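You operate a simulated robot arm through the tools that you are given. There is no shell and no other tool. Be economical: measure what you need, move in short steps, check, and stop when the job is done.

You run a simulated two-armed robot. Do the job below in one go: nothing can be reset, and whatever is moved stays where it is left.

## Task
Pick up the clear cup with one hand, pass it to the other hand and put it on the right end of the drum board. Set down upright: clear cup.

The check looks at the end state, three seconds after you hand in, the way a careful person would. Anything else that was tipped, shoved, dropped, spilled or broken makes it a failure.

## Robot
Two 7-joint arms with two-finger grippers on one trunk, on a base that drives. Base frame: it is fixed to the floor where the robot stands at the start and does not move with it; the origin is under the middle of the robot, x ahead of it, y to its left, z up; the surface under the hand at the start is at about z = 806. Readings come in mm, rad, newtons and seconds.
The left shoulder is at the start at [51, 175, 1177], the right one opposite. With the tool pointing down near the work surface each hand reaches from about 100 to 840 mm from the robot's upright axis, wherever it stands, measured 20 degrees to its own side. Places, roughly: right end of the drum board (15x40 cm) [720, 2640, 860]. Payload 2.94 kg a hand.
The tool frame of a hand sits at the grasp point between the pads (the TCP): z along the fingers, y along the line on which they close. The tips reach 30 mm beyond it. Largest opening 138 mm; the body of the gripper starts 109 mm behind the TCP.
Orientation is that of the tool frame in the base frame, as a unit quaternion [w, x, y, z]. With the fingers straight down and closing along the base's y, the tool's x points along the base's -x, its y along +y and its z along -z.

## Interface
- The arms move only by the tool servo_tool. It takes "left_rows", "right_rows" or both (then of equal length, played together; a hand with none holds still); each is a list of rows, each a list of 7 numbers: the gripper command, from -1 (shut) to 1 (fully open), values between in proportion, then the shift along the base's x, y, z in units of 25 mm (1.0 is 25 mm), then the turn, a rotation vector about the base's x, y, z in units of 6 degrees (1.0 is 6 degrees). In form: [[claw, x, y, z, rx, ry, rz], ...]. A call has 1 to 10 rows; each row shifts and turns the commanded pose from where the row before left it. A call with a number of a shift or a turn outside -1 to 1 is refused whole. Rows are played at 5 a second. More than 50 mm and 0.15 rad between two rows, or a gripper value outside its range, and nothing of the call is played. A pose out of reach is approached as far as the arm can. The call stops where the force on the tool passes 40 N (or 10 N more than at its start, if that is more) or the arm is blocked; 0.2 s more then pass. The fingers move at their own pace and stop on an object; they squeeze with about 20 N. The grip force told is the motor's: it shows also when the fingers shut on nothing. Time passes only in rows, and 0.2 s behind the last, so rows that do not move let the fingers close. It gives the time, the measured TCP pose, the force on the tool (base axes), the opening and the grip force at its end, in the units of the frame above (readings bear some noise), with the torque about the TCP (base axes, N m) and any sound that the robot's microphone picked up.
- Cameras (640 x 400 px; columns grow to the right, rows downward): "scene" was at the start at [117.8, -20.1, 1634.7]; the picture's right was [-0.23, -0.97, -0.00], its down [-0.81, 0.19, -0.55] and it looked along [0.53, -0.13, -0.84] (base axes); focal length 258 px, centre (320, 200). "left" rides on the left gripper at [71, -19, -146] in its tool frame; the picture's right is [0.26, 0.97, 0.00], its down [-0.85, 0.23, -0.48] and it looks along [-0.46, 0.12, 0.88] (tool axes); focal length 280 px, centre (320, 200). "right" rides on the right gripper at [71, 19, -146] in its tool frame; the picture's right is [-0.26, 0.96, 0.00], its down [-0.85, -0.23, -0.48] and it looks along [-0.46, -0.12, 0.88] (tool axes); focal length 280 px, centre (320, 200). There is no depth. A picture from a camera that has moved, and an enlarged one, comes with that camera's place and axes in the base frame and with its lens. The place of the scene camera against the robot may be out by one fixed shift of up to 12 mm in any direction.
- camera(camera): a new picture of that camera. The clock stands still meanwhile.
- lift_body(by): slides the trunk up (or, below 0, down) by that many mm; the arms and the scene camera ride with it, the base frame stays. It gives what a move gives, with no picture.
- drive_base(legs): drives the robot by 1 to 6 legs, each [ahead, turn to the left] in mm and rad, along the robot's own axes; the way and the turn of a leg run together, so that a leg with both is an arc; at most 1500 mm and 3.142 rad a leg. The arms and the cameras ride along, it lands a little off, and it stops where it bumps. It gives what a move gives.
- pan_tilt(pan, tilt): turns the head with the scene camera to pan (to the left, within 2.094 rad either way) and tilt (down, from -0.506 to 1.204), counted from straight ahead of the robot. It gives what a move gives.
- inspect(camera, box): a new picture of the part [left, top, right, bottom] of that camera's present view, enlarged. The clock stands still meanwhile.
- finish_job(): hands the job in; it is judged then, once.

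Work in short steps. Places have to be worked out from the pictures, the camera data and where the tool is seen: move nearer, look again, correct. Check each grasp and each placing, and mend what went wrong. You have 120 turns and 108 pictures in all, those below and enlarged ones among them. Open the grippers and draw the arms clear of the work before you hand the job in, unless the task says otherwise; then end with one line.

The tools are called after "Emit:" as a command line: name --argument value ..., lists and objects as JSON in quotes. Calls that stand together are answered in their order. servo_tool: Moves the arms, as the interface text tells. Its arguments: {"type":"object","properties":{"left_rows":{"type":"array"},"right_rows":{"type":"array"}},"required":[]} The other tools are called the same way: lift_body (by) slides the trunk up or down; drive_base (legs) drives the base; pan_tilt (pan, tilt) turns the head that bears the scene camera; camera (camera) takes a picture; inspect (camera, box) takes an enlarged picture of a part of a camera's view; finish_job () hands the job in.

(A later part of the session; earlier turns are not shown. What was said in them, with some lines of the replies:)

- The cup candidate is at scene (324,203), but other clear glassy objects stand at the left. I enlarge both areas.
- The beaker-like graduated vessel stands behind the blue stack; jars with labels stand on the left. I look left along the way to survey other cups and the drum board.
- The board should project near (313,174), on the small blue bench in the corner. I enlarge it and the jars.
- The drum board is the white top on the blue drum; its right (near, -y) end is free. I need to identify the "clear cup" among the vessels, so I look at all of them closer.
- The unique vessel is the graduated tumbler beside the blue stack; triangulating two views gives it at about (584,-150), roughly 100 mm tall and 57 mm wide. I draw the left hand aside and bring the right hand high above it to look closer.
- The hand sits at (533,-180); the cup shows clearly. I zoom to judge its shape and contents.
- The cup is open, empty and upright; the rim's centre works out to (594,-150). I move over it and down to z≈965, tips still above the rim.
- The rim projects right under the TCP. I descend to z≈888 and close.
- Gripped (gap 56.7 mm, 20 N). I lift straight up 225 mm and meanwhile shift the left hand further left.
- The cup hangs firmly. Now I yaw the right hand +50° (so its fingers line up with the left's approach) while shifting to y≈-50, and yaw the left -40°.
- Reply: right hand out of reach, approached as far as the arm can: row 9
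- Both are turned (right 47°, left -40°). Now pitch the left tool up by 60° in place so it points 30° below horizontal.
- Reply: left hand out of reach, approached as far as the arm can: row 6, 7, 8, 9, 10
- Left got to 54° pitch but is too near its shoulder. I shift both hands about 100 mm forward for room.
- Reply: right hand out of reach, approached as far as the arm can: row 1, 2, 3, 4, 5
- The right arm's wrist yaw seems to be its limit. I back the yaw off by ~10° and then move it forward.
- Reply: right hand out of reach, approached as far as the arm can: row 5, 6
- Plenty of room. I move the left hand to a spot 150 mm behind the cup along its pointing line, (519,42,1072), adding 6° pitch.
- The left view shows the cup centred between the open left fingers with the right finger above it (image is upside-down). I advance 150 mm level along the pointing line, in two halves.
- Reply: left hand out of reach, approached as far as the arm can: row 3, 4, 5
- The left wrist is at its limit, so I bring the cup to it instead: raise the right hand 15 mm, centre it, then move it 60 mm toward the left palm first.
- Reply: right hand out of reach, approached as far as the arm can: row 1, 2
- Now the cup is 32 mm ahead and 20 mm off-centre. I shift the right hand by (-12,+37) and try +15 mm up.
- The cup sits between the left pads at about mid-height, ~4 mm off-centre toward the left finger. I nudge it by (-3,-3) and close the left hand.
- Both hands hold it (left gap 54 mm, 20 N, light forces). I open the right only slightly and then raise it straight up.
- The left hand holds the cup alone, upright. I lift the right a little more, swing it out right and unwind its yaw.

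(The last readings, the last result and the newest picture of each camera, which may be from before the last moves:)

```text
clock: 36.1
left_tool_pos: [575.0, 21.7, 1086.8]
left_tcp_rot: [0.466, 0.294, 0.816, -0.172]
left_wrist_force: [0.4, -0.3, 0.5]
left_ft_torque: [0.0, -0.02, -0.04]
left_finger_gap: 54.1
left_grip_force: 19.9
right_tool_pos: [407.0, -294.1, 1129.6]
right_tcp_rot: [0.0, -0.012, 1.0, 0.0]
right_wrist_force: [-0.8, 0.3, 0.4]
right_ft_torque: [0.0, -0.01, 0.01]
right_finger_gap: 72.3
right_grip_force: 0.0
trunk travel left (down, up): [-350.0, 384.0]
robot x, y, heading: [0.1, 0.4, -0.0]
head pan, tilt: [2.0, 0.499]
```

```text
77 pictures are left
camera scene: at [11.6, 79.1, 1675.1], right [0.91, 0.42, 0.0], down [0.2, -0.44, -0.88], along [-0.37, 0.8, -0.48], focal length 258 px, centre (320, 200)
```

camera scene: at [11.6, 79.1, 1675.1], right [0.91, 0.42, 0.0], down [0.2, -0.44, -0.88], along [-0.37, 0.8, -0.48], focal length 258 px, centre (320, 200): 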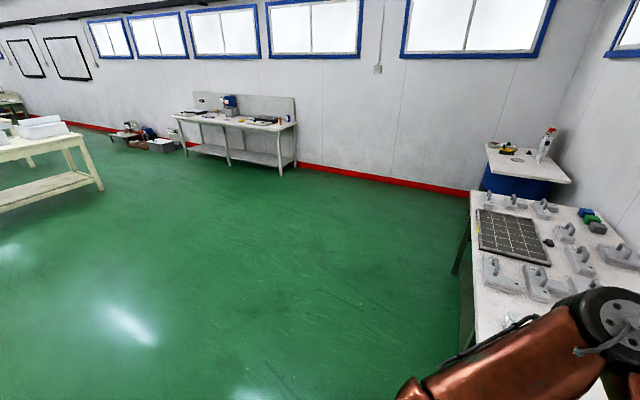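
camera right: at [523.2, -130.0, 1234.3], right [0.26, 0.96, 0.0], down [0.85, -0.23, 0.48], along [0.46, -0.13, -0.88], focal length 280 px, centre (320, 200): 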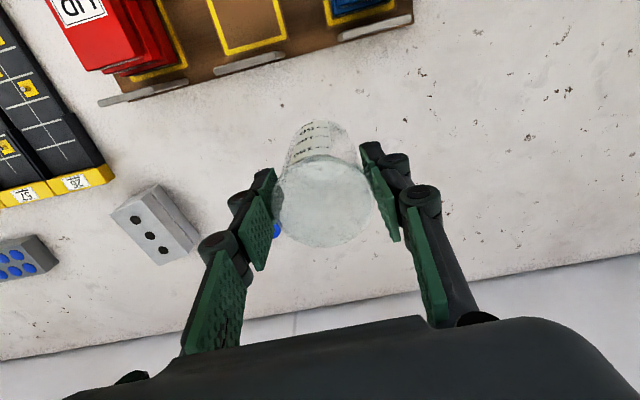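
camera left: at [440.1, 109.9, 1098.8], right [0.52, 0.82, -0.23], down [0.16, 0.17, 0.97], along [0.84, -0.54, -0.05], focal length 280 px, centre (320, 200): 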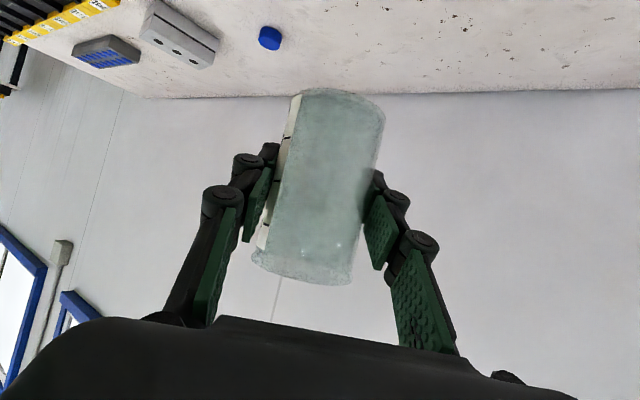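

The floor to the left is free and the bench ends near y=2107. I back off 300 mm, turn left 90° and drive 1300 mm along the bench.

Emit:
drive_base --legs '[[-300, 0], [0, 1.571], [1300, 0]]'

Emit:
camera --camera "left"

```text
clock: 48.1
left_tool_pos: [-316.7, 1883.7, 1085.9]
left_tcp_rot: [0.452, -0.367, 0.786, 0.206]
left_wrist_force: [0.3, 0.0, 0.0]
left_ft_torque: [-0.01, -0.02, 0.0]
left_finger_gap: 54.0
left_grip_force: 20.3
right_tool_pos: [-2.1, 1713.4, 1129.9]
right_tcp_rot: [0.001, 0.713, -0.701, 0.0]
right_wrist_force: [0.0, 0.2, -0.3]
right_ft_torque: [0.02, -0.01, 0.01]
right_finger_gap: 72.5
right_grip_force: 0.0
trunk travel left (down, up): [-350.0, 384.0]
robot x, y, heading: [-297.2, 1304.8, 1.563]
head pan, tilt: [2.0, 0.499]
```

```text
76 pictures are left
camera left: at [-406.3, 1747.4, 1098.5], right [-0.82, 0.52, -0.23], down [-0.17, 0.17, 0.97], along [0.55, 0.84, -0.05], focal length 280 px, centre (320, 200)
```

left: 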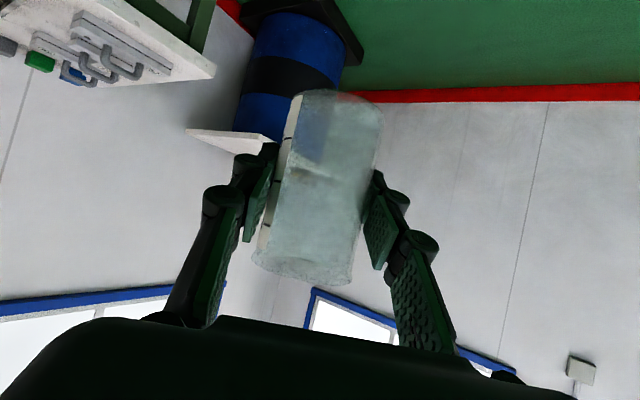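

Cup is still steady. Drive on 1313 mm, turn right to face +x, then creep 200 mm forward and look.

Emit:
drive_base --legs '[[1313, 0], [0, -1.563], [150, 0]]'

Emit:
pan_tilt --pan 0.0 --tilt 0.75

Emit:
camera --camera "scene"

Emit:
camera --camera "left"

```text
clock: 59.5
left_tool_pos: [430.8, 2619.9, 1088.4]
left_tcp_rot: [0.466, 0.302, 0.813, -0.176]
left_wrist_force: [-0.5, -0.1, 0.1]
left_ft_torque: [0.01, -0.01, 0.03]
left_finger_gap: 54.0
left_grip_force: 20.3
right_tool_pos: [255.6, 2307.0, 1130.0]
right_tcp_rot: [0.001, -0.002, 1.0, 0.0]
right_wrist_force: [-0.9, 0.2, -0.3]
right_ft_torque: [0.0, -0.02, -0.01]
right_finger_gap: 72.4
right_grip_force: 0.0
trunk travel left (down, up): [-350.0, 384.0]
robot x, y, heading: [-144.1, 2611.4, -0.013]
head pan, tilt: [2.0, 0.499]
```

```text
clock: 61.5
left_tool_pos: [433.7, 2620.3, 1088.0]
left_tcp_rot: [0.466, 0.302, 0.812, -0.178]
left_wrist_force: [0.4, 0.2, -0.4]
left_ft_torque: [-0.03, 0.04, 0.0]
left_finger_gap: 53.9
left_grip_force: 19.8
right_tool_pos: [258.1, 2307.8, 1130.4]
right_tcp_rot: [0.001, -0.003, 1.0, 0.0]
right_wrist_force: [-0.6, -0.4, -0.2]
right_ft_torque: [0.01, -0.03, 0.01]
right_finger_gap: 72.5
right_grip_force: 0.1
trunk travel left (down, up): [-350.0, 384.0]
robot x, y, heading: [-141.2, 2610.6, -0.015]
head pan, tilt: [0.0, 0.75]
```

```text
75 pictures are left
camera scene: at [-11.7, 2604.3, 1653.1], right [-0.02, -1.0, 0.0], down [-0.68, 0.01, -0.73], along [0.73, -0.01, -0.68], focal length 258 px, centre (320, 200)
```

scene: 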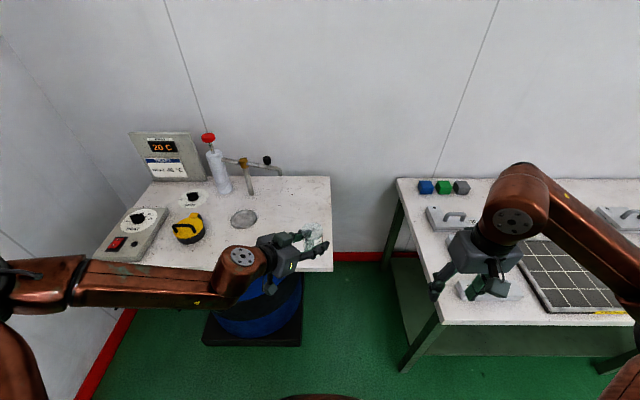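

```text
74 pictures are left
camera left: at [298.6, 2711.2, 1098.9], right [0.53, 0.81, -0.23], down [0.17, 0.17, 0.97], along [0.83, -0.56, -0.05], focal length 280 px, centre (320, 200)
```

left: 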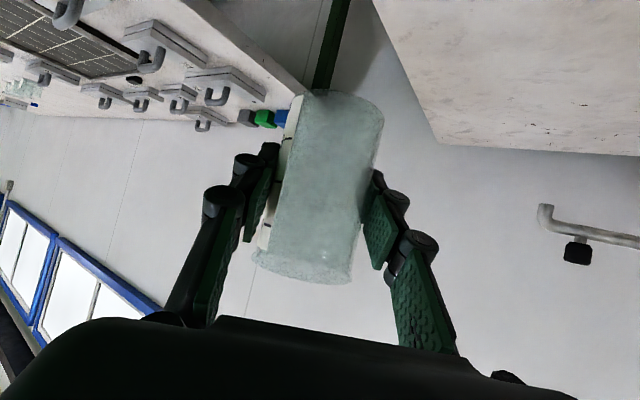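

The board's right edge is at y≈2550, front edge x≈480; the left forearm rides well above and in front of the board's other items. I drive 205 mm forward with a slight left turn so the cup comes to about (640,2635).

Emit:
drive_base --legs '[[205, 0.03]]'

Emit:
camera --camera "scene"

```text
clock: 63.1
left_tool_pos: [637.1, 2635.4, 1085.9]
left_tcp_rot: [0.468, 0.29, 0.817, -0.171]
left_wrist_force: [0.8, 0.5, 0.0]
left_ft_torque: [-0.01, 0.02, -0.04]
left_finger_gap: 53.4
left_grip_force: 20.0
right_tool_pos: [471.1, 2319.1, 1130.0]
right_tcp_rot: [-0.001, -0.017, 1.0, 0.0]
right_wrist_force: [0.2, -0.2, -0.7]
right_ft_torque: [-0.02, 0.03, 0.0]
right_finger_gap: 72.5
right_grip_force: 0.1
trunk travel left (down, up): [-350.0, 384.0]
robot x, y, heading: [56.6, 2611.2, 0.007]
head pan, tilt: [0.0, 0.75]
```

```text
73 pictures are left
camera scene: at [194.4, 2607.0, 1653.0], right [0.01, -1.0, 0.0], down [-0.68, -0.01, -0.73], along [0.73, 0.01, -0.68], focal length 258 px, centre (320, 200)
```

scene: 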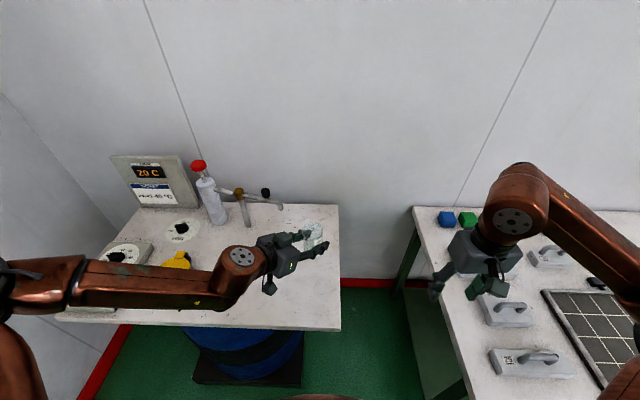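

Cup at (637,2635); everything on the board is clear of the arm's downward path. I lower the trunk 140 mm and look.

Emit:
lift_body --by -140

Emit:
camera --camera "left"

Emit:
camera --camera "scene"

```text
clock: 64.7
left_tool_pos: [636.1, 2635.2, 948.5]
left_tcp_rot: [0.469, 0.291, 0.817, -0.17]
left_wrist_force: [-0.3, 1.0, -0.4]
left_ft_torque: [0.01, 0.01, -0.01]
left_finger_gap: 53.7
left_grip_force: 19.8
right_tool_pos: [470.0, 2318.6, 990.5]
right_tcp_rot: [0.001, -0.017, 1.0, -0.001]
right_wrist_force: [-0.2, -0.6, -0.1]
right_ft_torque: [-0.03, 0.0, -0.05]
right_finger_gap: 72.6
right_grip_force: 0.1
trunk travel left (down, up): [-210.0, 524.0]
robot x, y, heading: [60.3, 2613.2, 0.004]
head pan, tilt: [0.0, 0.75]
```

```text
72 pictures are left
camera left: at [499.2, 2722.9, 959.6], right [0.51, 0.83, -0.23], down [0.16, 0.17, 0.97], along [0.84, -0.53, -0.05], focal length 280 px, centre (320, 200)
```

left: 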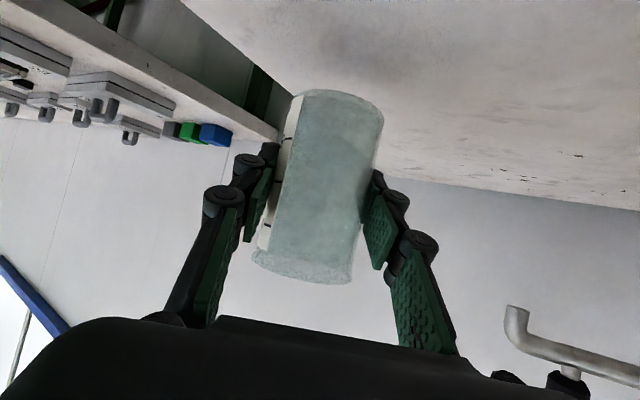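

```text
71 pictures are left
camera scene: at [286.4, 2607.8, 1508.5], right [0.01, -1.0, 0.0], down [-0.68, -0.01, -0.73], along [0.73, 0.01, -0.68], focal length 258 px, centre (320, 200)
```

scene: 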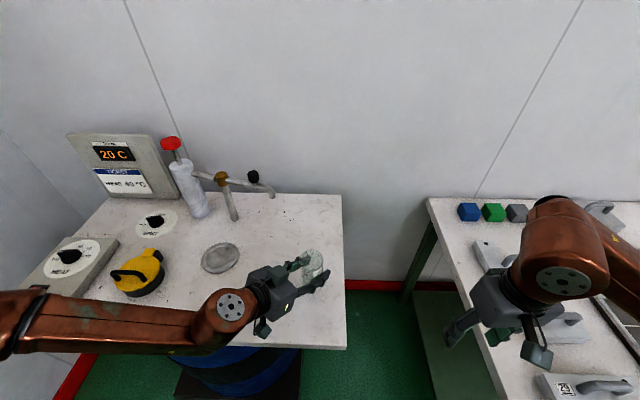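

Remaining height about 43 mm by estimate. I lower with the arm by 32 mm and check.

Emit:
servo_tool --left_rows '[[-1, 0, 0, -0.4, 0, 0, 0], [-1, 0, 0, -0.4, 0, 0, 0], [-1, 0, 0, -0.3, 0, 0, 0], [-1, 0, 0, -0.2, 0, 0, 0]]'

Emit:
camera --camera "left"

Emit:
inspect --camera "scene" --box '[240, 220, 368, 348]'

```text
clock: 65.7
left_tool_pos: [636.3, 2635.8, 914.2]
left_tcp_rot: [0.468, 0.291, 0.817, -0.17]
left_wrist_force: [0.3, 0.1, -0.9]
left_ft_torque: [-0.01, 0.01, 0.01]
left_finger_gap: 53.8
left_grip_force: 19.9
right_tool_pos: [471.7, 2318.1, 989.8]
right_tcp_rot: [-0.001, -0.016, 1.0, -0.001]
right_wrist_force: [0.1, 0.2, -0.2]
right_ft_torque: [0.02, 0.01, -0.01]
right_finger_gap: 72.4
right_grip_force: 0.1
trunk travel left (down, up): [-210.0, 524.0]
robot x, y, heading: [61.4, 2609.7, 0.008]
head pan, tilt: [0.0, 0.75]
```

```text
70 pictures are left
camera left: at [499.9, 2722.7, 926.3], right [0.51, 0.83, -0.23], down [0.16, 0.17, 0.97], along [0.85, -0.53, -0.05], focal length 280 px, centre (320, 200)
```

left: 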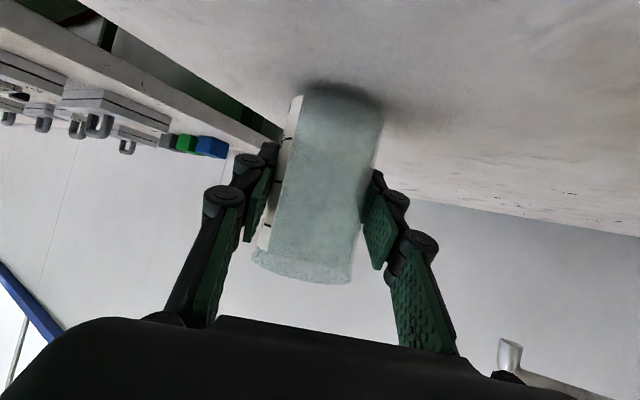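

```text
3.12 times, centred on (304, 284) of scene
camera zoom: at [287.4, 2607.9, 1508.1], right [0.01, -1.0, 0.0], down [-0.68, -0.01, -0.73], along [0.73, 0.01, -0.68], focal length 806 px, centre (370, -62)
```

zoom: 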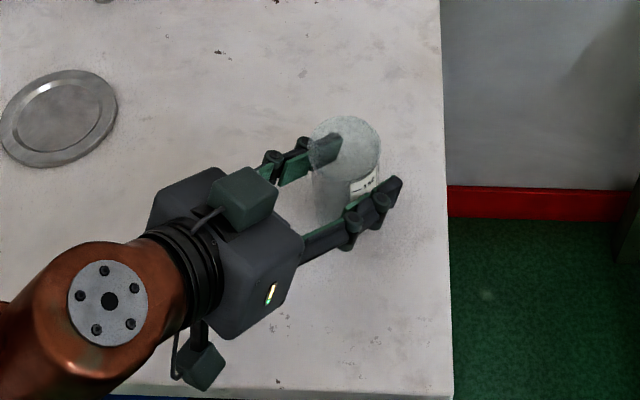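

A contact shadow shows, ~8 mm left. Lower in 2 mm rows while watching the force.

Emit:
servo_tool --left_rows '[[-1, 0, 0, -0.1, 0, 0, 0], [-1, 0, 0, -0.1, 0, 0, 0], [-1, 0, 0, -0.06, 0, 0, 0]]'

Emit:
servo_tool --left_rows '[[-1, 0, 0, -0.08, 0, 0, 0], [-1, 0, 0, 0, 0, 0, 0]]'

Emit:
inspect --camera "left" --box '[240, 60, 440, 185]'

```text
clock: 66.5
left_tool_pos: [636.9, 2635.5, 909.9]
left_tcp_rot: [0.47, 0.29, 0.816, -0.17]
left_wrist_force: [-1.3, 1.0, 9.5]
left_ft_torque: [0.23, 0.05, 0.05]
left_finger_gap: 53.8
left_grip_force: 20.2
right_tool_pos: [469.3, 2318.0, 990.5]
right_tcp_rot: [0.0, -0.017, 1.0, -0.001]
right_wrist_force: [0.3, -1.5, -0.2]
right_ft_torque: [0.0, 0.0, 0.01]
right_finger_gap: 72.4
right_grip_force: 0.1
trunk travel left (down, up): [-210.0, 524.0]
robot x, y, heading: [57.5, 2607.4, 0.008]
head pan, tilt: [0.0, 0.75]
```

```text
clock: 67.1
left_tool_pos: [636.0, 2635.6, 907.1]
left_tcp_rot: [0.469, 0.291, 0.816, -0.171]
left_wrist_force: [1.3, -1.2, 13.3]
left_ft_torque: [0.01, -0.14, 0.05]
left_finger_gap: 54.1
left_grip_force: 19.9
right_tool_pos: [471.5, 2318.4, 989.7]
right_tcp_rot: [0.0, -0.017, 1.0, 0.0]
right_wrist_force: [-0.1, -0.9, 0.3]
right_ft_torque: [0.01, 0.02, -0.01]
right_finger_gap: 72.7
right_grip_force: 0.1
trunk travel left (down, up): [-210.0, 524.0]
robot x, y, heading: [59.8, 2610.1, 0.01]
head pan, tilt: [0.0, 0.75]
```

```text
3.20 times, centred on (340, 122) of left
camera zoom: at [499.7, 2722.3, 918.7], right [0.51, 0.83, -0.23], down [0.16, 0.17, 0.97], along [0.84, -0.53, -0.04], focal length 897 px, centre (256, 448)
```

zoom: 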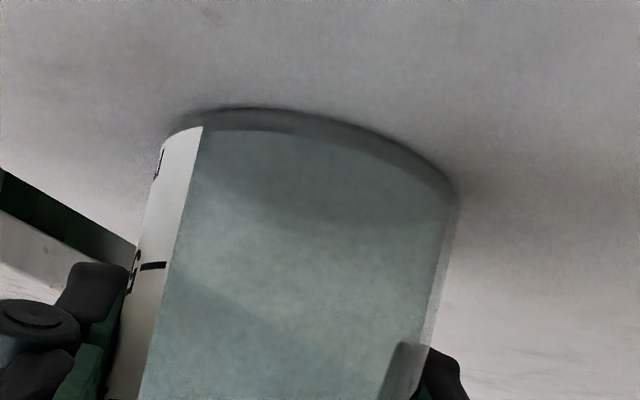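

Contact: 13 N upward. I relax 2 mm, then open the left hand.

Emit:
servo_tool --left_rows '[[-1, 0, 0, 0.07, 0, 0, 0], [-1, 0, 0, 0, 0, 0, 0], [0, 0, 0, 0, 0, 0, 0], [0.5, 0, 0, 0, 0, 0, 0], [1, 0, 0, 0, 0, 0, 0], [1, 0, 0, 0, 0, 0, 0], [1, 0, 0, 0, 0, 0, 0], [1, 0, 0, 0, 0, 0, 0]]'

Emit:
camera --camera "left"

```text
clock: 68.9
left_tool_pos: [636.9, 2635.2, 909.3]
left_tcp_rot: [0.468, 0.291, 0.817, -0.171]
left_wrist_force: [0.4, -0.6, -0.3]
left_ft_torque: [0.0, 0.0, -0.02]
left_finger_gap: 137.8
left_grip_force: 0.2
right_tool_pos: [470.8, 2318.1, 989.9]
right_tcp_rot: [-0.001, -0.017, 1.0, -0.001]
right_wrist_force: [-0.8, 0.3, -0.1]
right_ft_torque: [0.01, 0.01, -0.02]
right_finger_gap: 72.5
right_grip_force: 0.0
trunk travel left (down, up): [-210.0, 524.0]
robot x, y, heading: [58.7, 2609.2, 0.009]
head pan, tilt: [0.0, 0.75]
```

```text
67 pictures are left
camera left: at [500.1, 2722.4, 919.7], right [0.51, 0.83, -0.23], down [0.16, 0.17, 0.97], along [0.84, -0.53, -0.05], focal length 280 px, centre (320, 200)
```

left: 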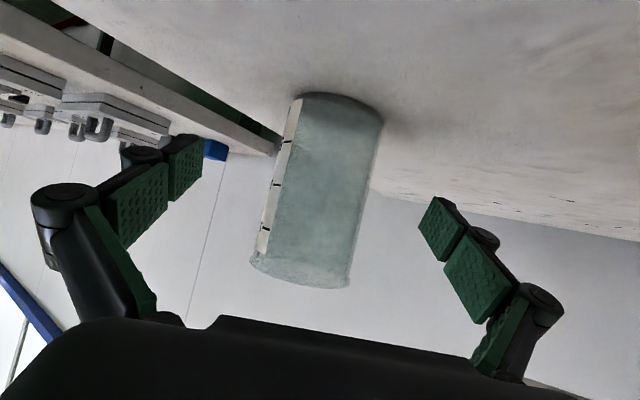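

The cup stands free. I withdraw the left hand along its own pointing line, level with a slight rise.

Emit:
servo_tool --left_rows '[[1, -0.45, 0.38, 0.05, 0, 0, 0], [1, -0.57, 0.48, 0.1, 0, 0, 0], [1, -0.57, 0.48, 0.1, 0, 0, 0], [1, -0.57, 0.48, 0.1, 0, 0, 0], [1, -0.57, 0.48, 0.1, 0, 0, 0]]'

Emit:
camera --camera "left"

Emit:
camera --camera "scene"

```text
clock: 70.1
left_tool_pos: [574.3, 2696.4, 918.9]
left_tcp_rot: [0.468, 0.291, 0.817, -0.172]
left_wrist_force: [0.5, 0.4, -0.2]
left_ft_torque: [-0.05, 0.0, -0.03]
left_finger_gap: 137.9
left_grip_force: 0.0
left hand out of reach, approached as far as the arm can: row 5
right_tool_pos: [471.5, 2318.9, 990.1]
right_tcp_rot: [-0.001, -0.016, 1.0, 0.0]
right_wrist_force: [-0.1, 0.0, 0.6]
right_ft_torque: [-0.06, -0.01, 0.01]
right_finger_gap: 72.6
right_grip_force: 0.0
trunk travel left (down, up): [-210.0, 524.0]
robot x, y, heading: [58.6, 2608.2, 0.012]
head pan, tilt: [0.0, 0.75]
```

```text
66 pictures are left
camera left: at [436.9, 2783.4, 930.7], right [0.51, 0.83, -0.24], down [0.16, 0.17, 0.97], along [0.84, -0.53, -0.05], focal length 280 px, centre (320, 200)
```

left: 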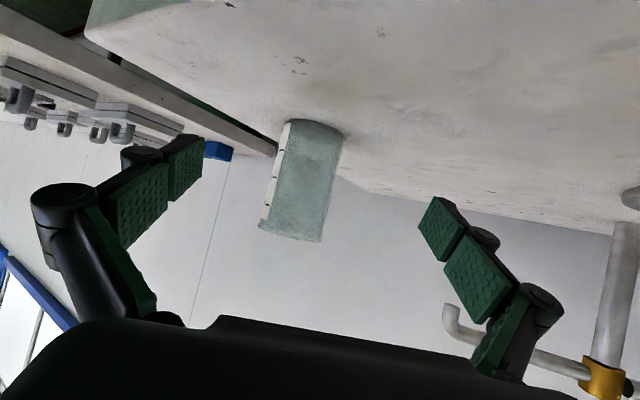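

```text
65 pictures are left
camera scene: at [286.8, 2609.5, 1508.3], right [0.01, -1.0, 0.0], down [-0.68, -0.01, -0.73], along [0.73, 0.01, -0.68], focal length 258 px, centre (320, 200)
```

scene: 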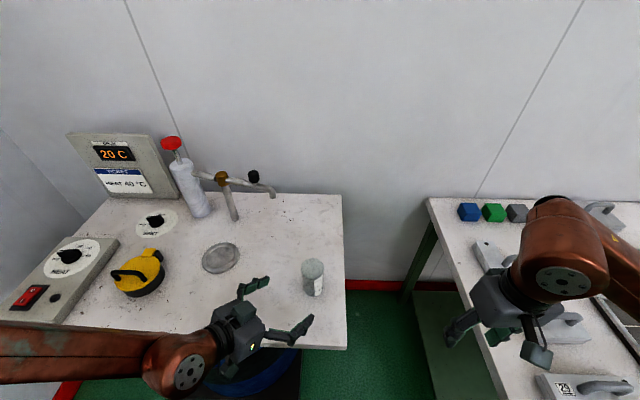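

The cup stands upright well inside the right end. I raise the trunk to lift both arms clear, then back away.

Emit:
lift_body --by 170

Emit:
drive_base --legs '[[-250, 0]]'

Emit:
camera --camera "scene"

```text
clock: 72.0
left_tool_pos: [573.9, 2695.9, 1088.6]
left_tcp_rot: [0.468, 0.29, 0.817, -0.171]
left_wrist_force: [0.0, 0.3, -0.7]
left_ft_torque: [-0.04, -0.02, 0.0]
left_finger_gap: 137.8
left_grip_force: 0.1
right_tool_pos: [471.1, 2317.0, 1159.2]
right_tcp_rot: [-0.001, -0.017, 1.0, 0.0]
right_wrist_force: [-0.1, 0.1, 0.3]
right_ft_torque: [0.01, -0.01, -0.02]
right_finger_gap: 72.8
right_grip_force: 0.1
trunk travel left (down, up): [-380.0, 354.0]
robot x, y, heading: [57.8, 2608.8, 0.007]
head pan, tilt: [0.0, 0.75]
```

```text
clock: 73.9
left_tool_pos: [322.2, 2692.5, 1089.8]
left_tcp_rot: [0.468, 0.29, 0.817, -0.17]
left_wrist_force: [-0.4, 0.2, 0.1]
left_ft_torque: [0.03, 0.01, 0.03]
left_finger_gap: 138.2
left_grip_force: 0.1
right_tool_pos: [219.3, 2316.0, 1161.3]
right_tcp_rot: [0.001, -0.016, 1.0, 0.0]
right_wrist_force: [-0.5, 0.6, 0.3]
right_ft_torque: [0.0, -0.08, 0.0]
right_finger_gap: 72.3
right_grip_force: 0.0
trunk travel left (down, up): [-380.0, 354.0]
robot x, y, heading: [-188.7, 2606.7, 0.005]
head pan, tilt: [0.0, 0.75]
```

```text
64 pictures are left
camera scene: at [-74.0, 2604.6, 1683.5], right [0.01, -1.0, 0.0], down [-0.68, -0.01, -0.73], along [0.73, 0.01, -0.68], focal length 258 px, centre (320, 200)
```

scene: 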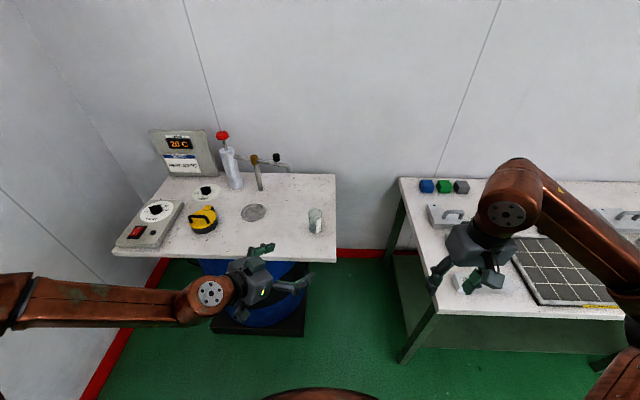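

The cup stands upright on the right end of the drum board and nothing else has moved. I open the right gripper fully as a last tidy-up.

Emit:
servo_tool --right_rows '[[1, 0, 0, 0, 0, 0, 0], [1, 0, 0, 0, 0, 0, 0], [1, 0, 0, 0, 0, 0, 0], [1, 0, 0, 0, 0, 0, 0]]'

Emit:
inspect --camera "scene" --box '[260, 180, 360, 270]'

```text
clock: 74.9
left_tool_pos: [323.3, 2692.2, 1088.9]
left_tcp_rot: [0.469, 0.291, 0.816, -0.171]
left_wrist_force: [0.3, -0.5, 0.0]
left_ft_torque: [-0.03, 0.01, 0.01]
left_finger_gap: 138.1
left_grip_force: 0.1
right_tool_pos: [220.4, 2315.9, 1160.7]
right_tcp_rot: [0.0, -0.017, 1.0, 0.0]
right_wrist_force: [-0.9, 0.9, -0.2]
right_ft_torque: [0.02, -0.01, 0.01]
right_finger_gap: 138.0
right_grip_force: 0.2
trunk travel left (down, up): [-380.0, 354.0]
robot x, y, heading: [-191.2, 2609.3, 0.008]
head pan, tilt: [0.0, 0.75]
```

```text
4.44 times, centred on (310, 225) of scene
camera zoom: at [-72.3, 2604.6, 1683.4], right [0.01, -1.0, 0.0], down [-0.68, -0.01, -0.73], along [0.73, 0.01, -0.68], focal length 1146 px, centre (364, 89)
```

zoom: 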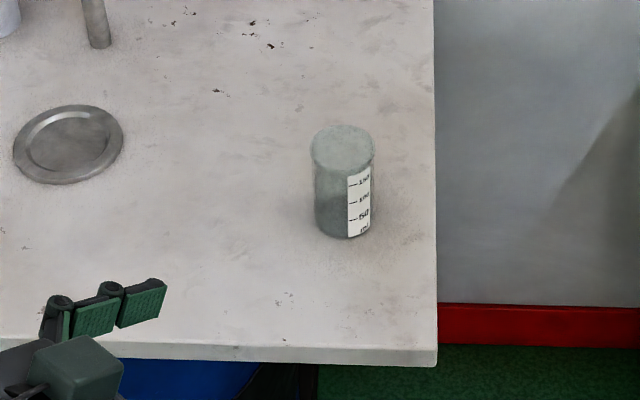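

The cup is upright and both hands are open and clear, so I hand in.

Emit:
finish_job

```text
The job is handed in.
```

I picked up the clear cup with the right hand and passed it to the left in mid-air. It now stands upright and empty on the right end of the drum board. Nothing else was seen to move, and both hands are open and clear of the board.
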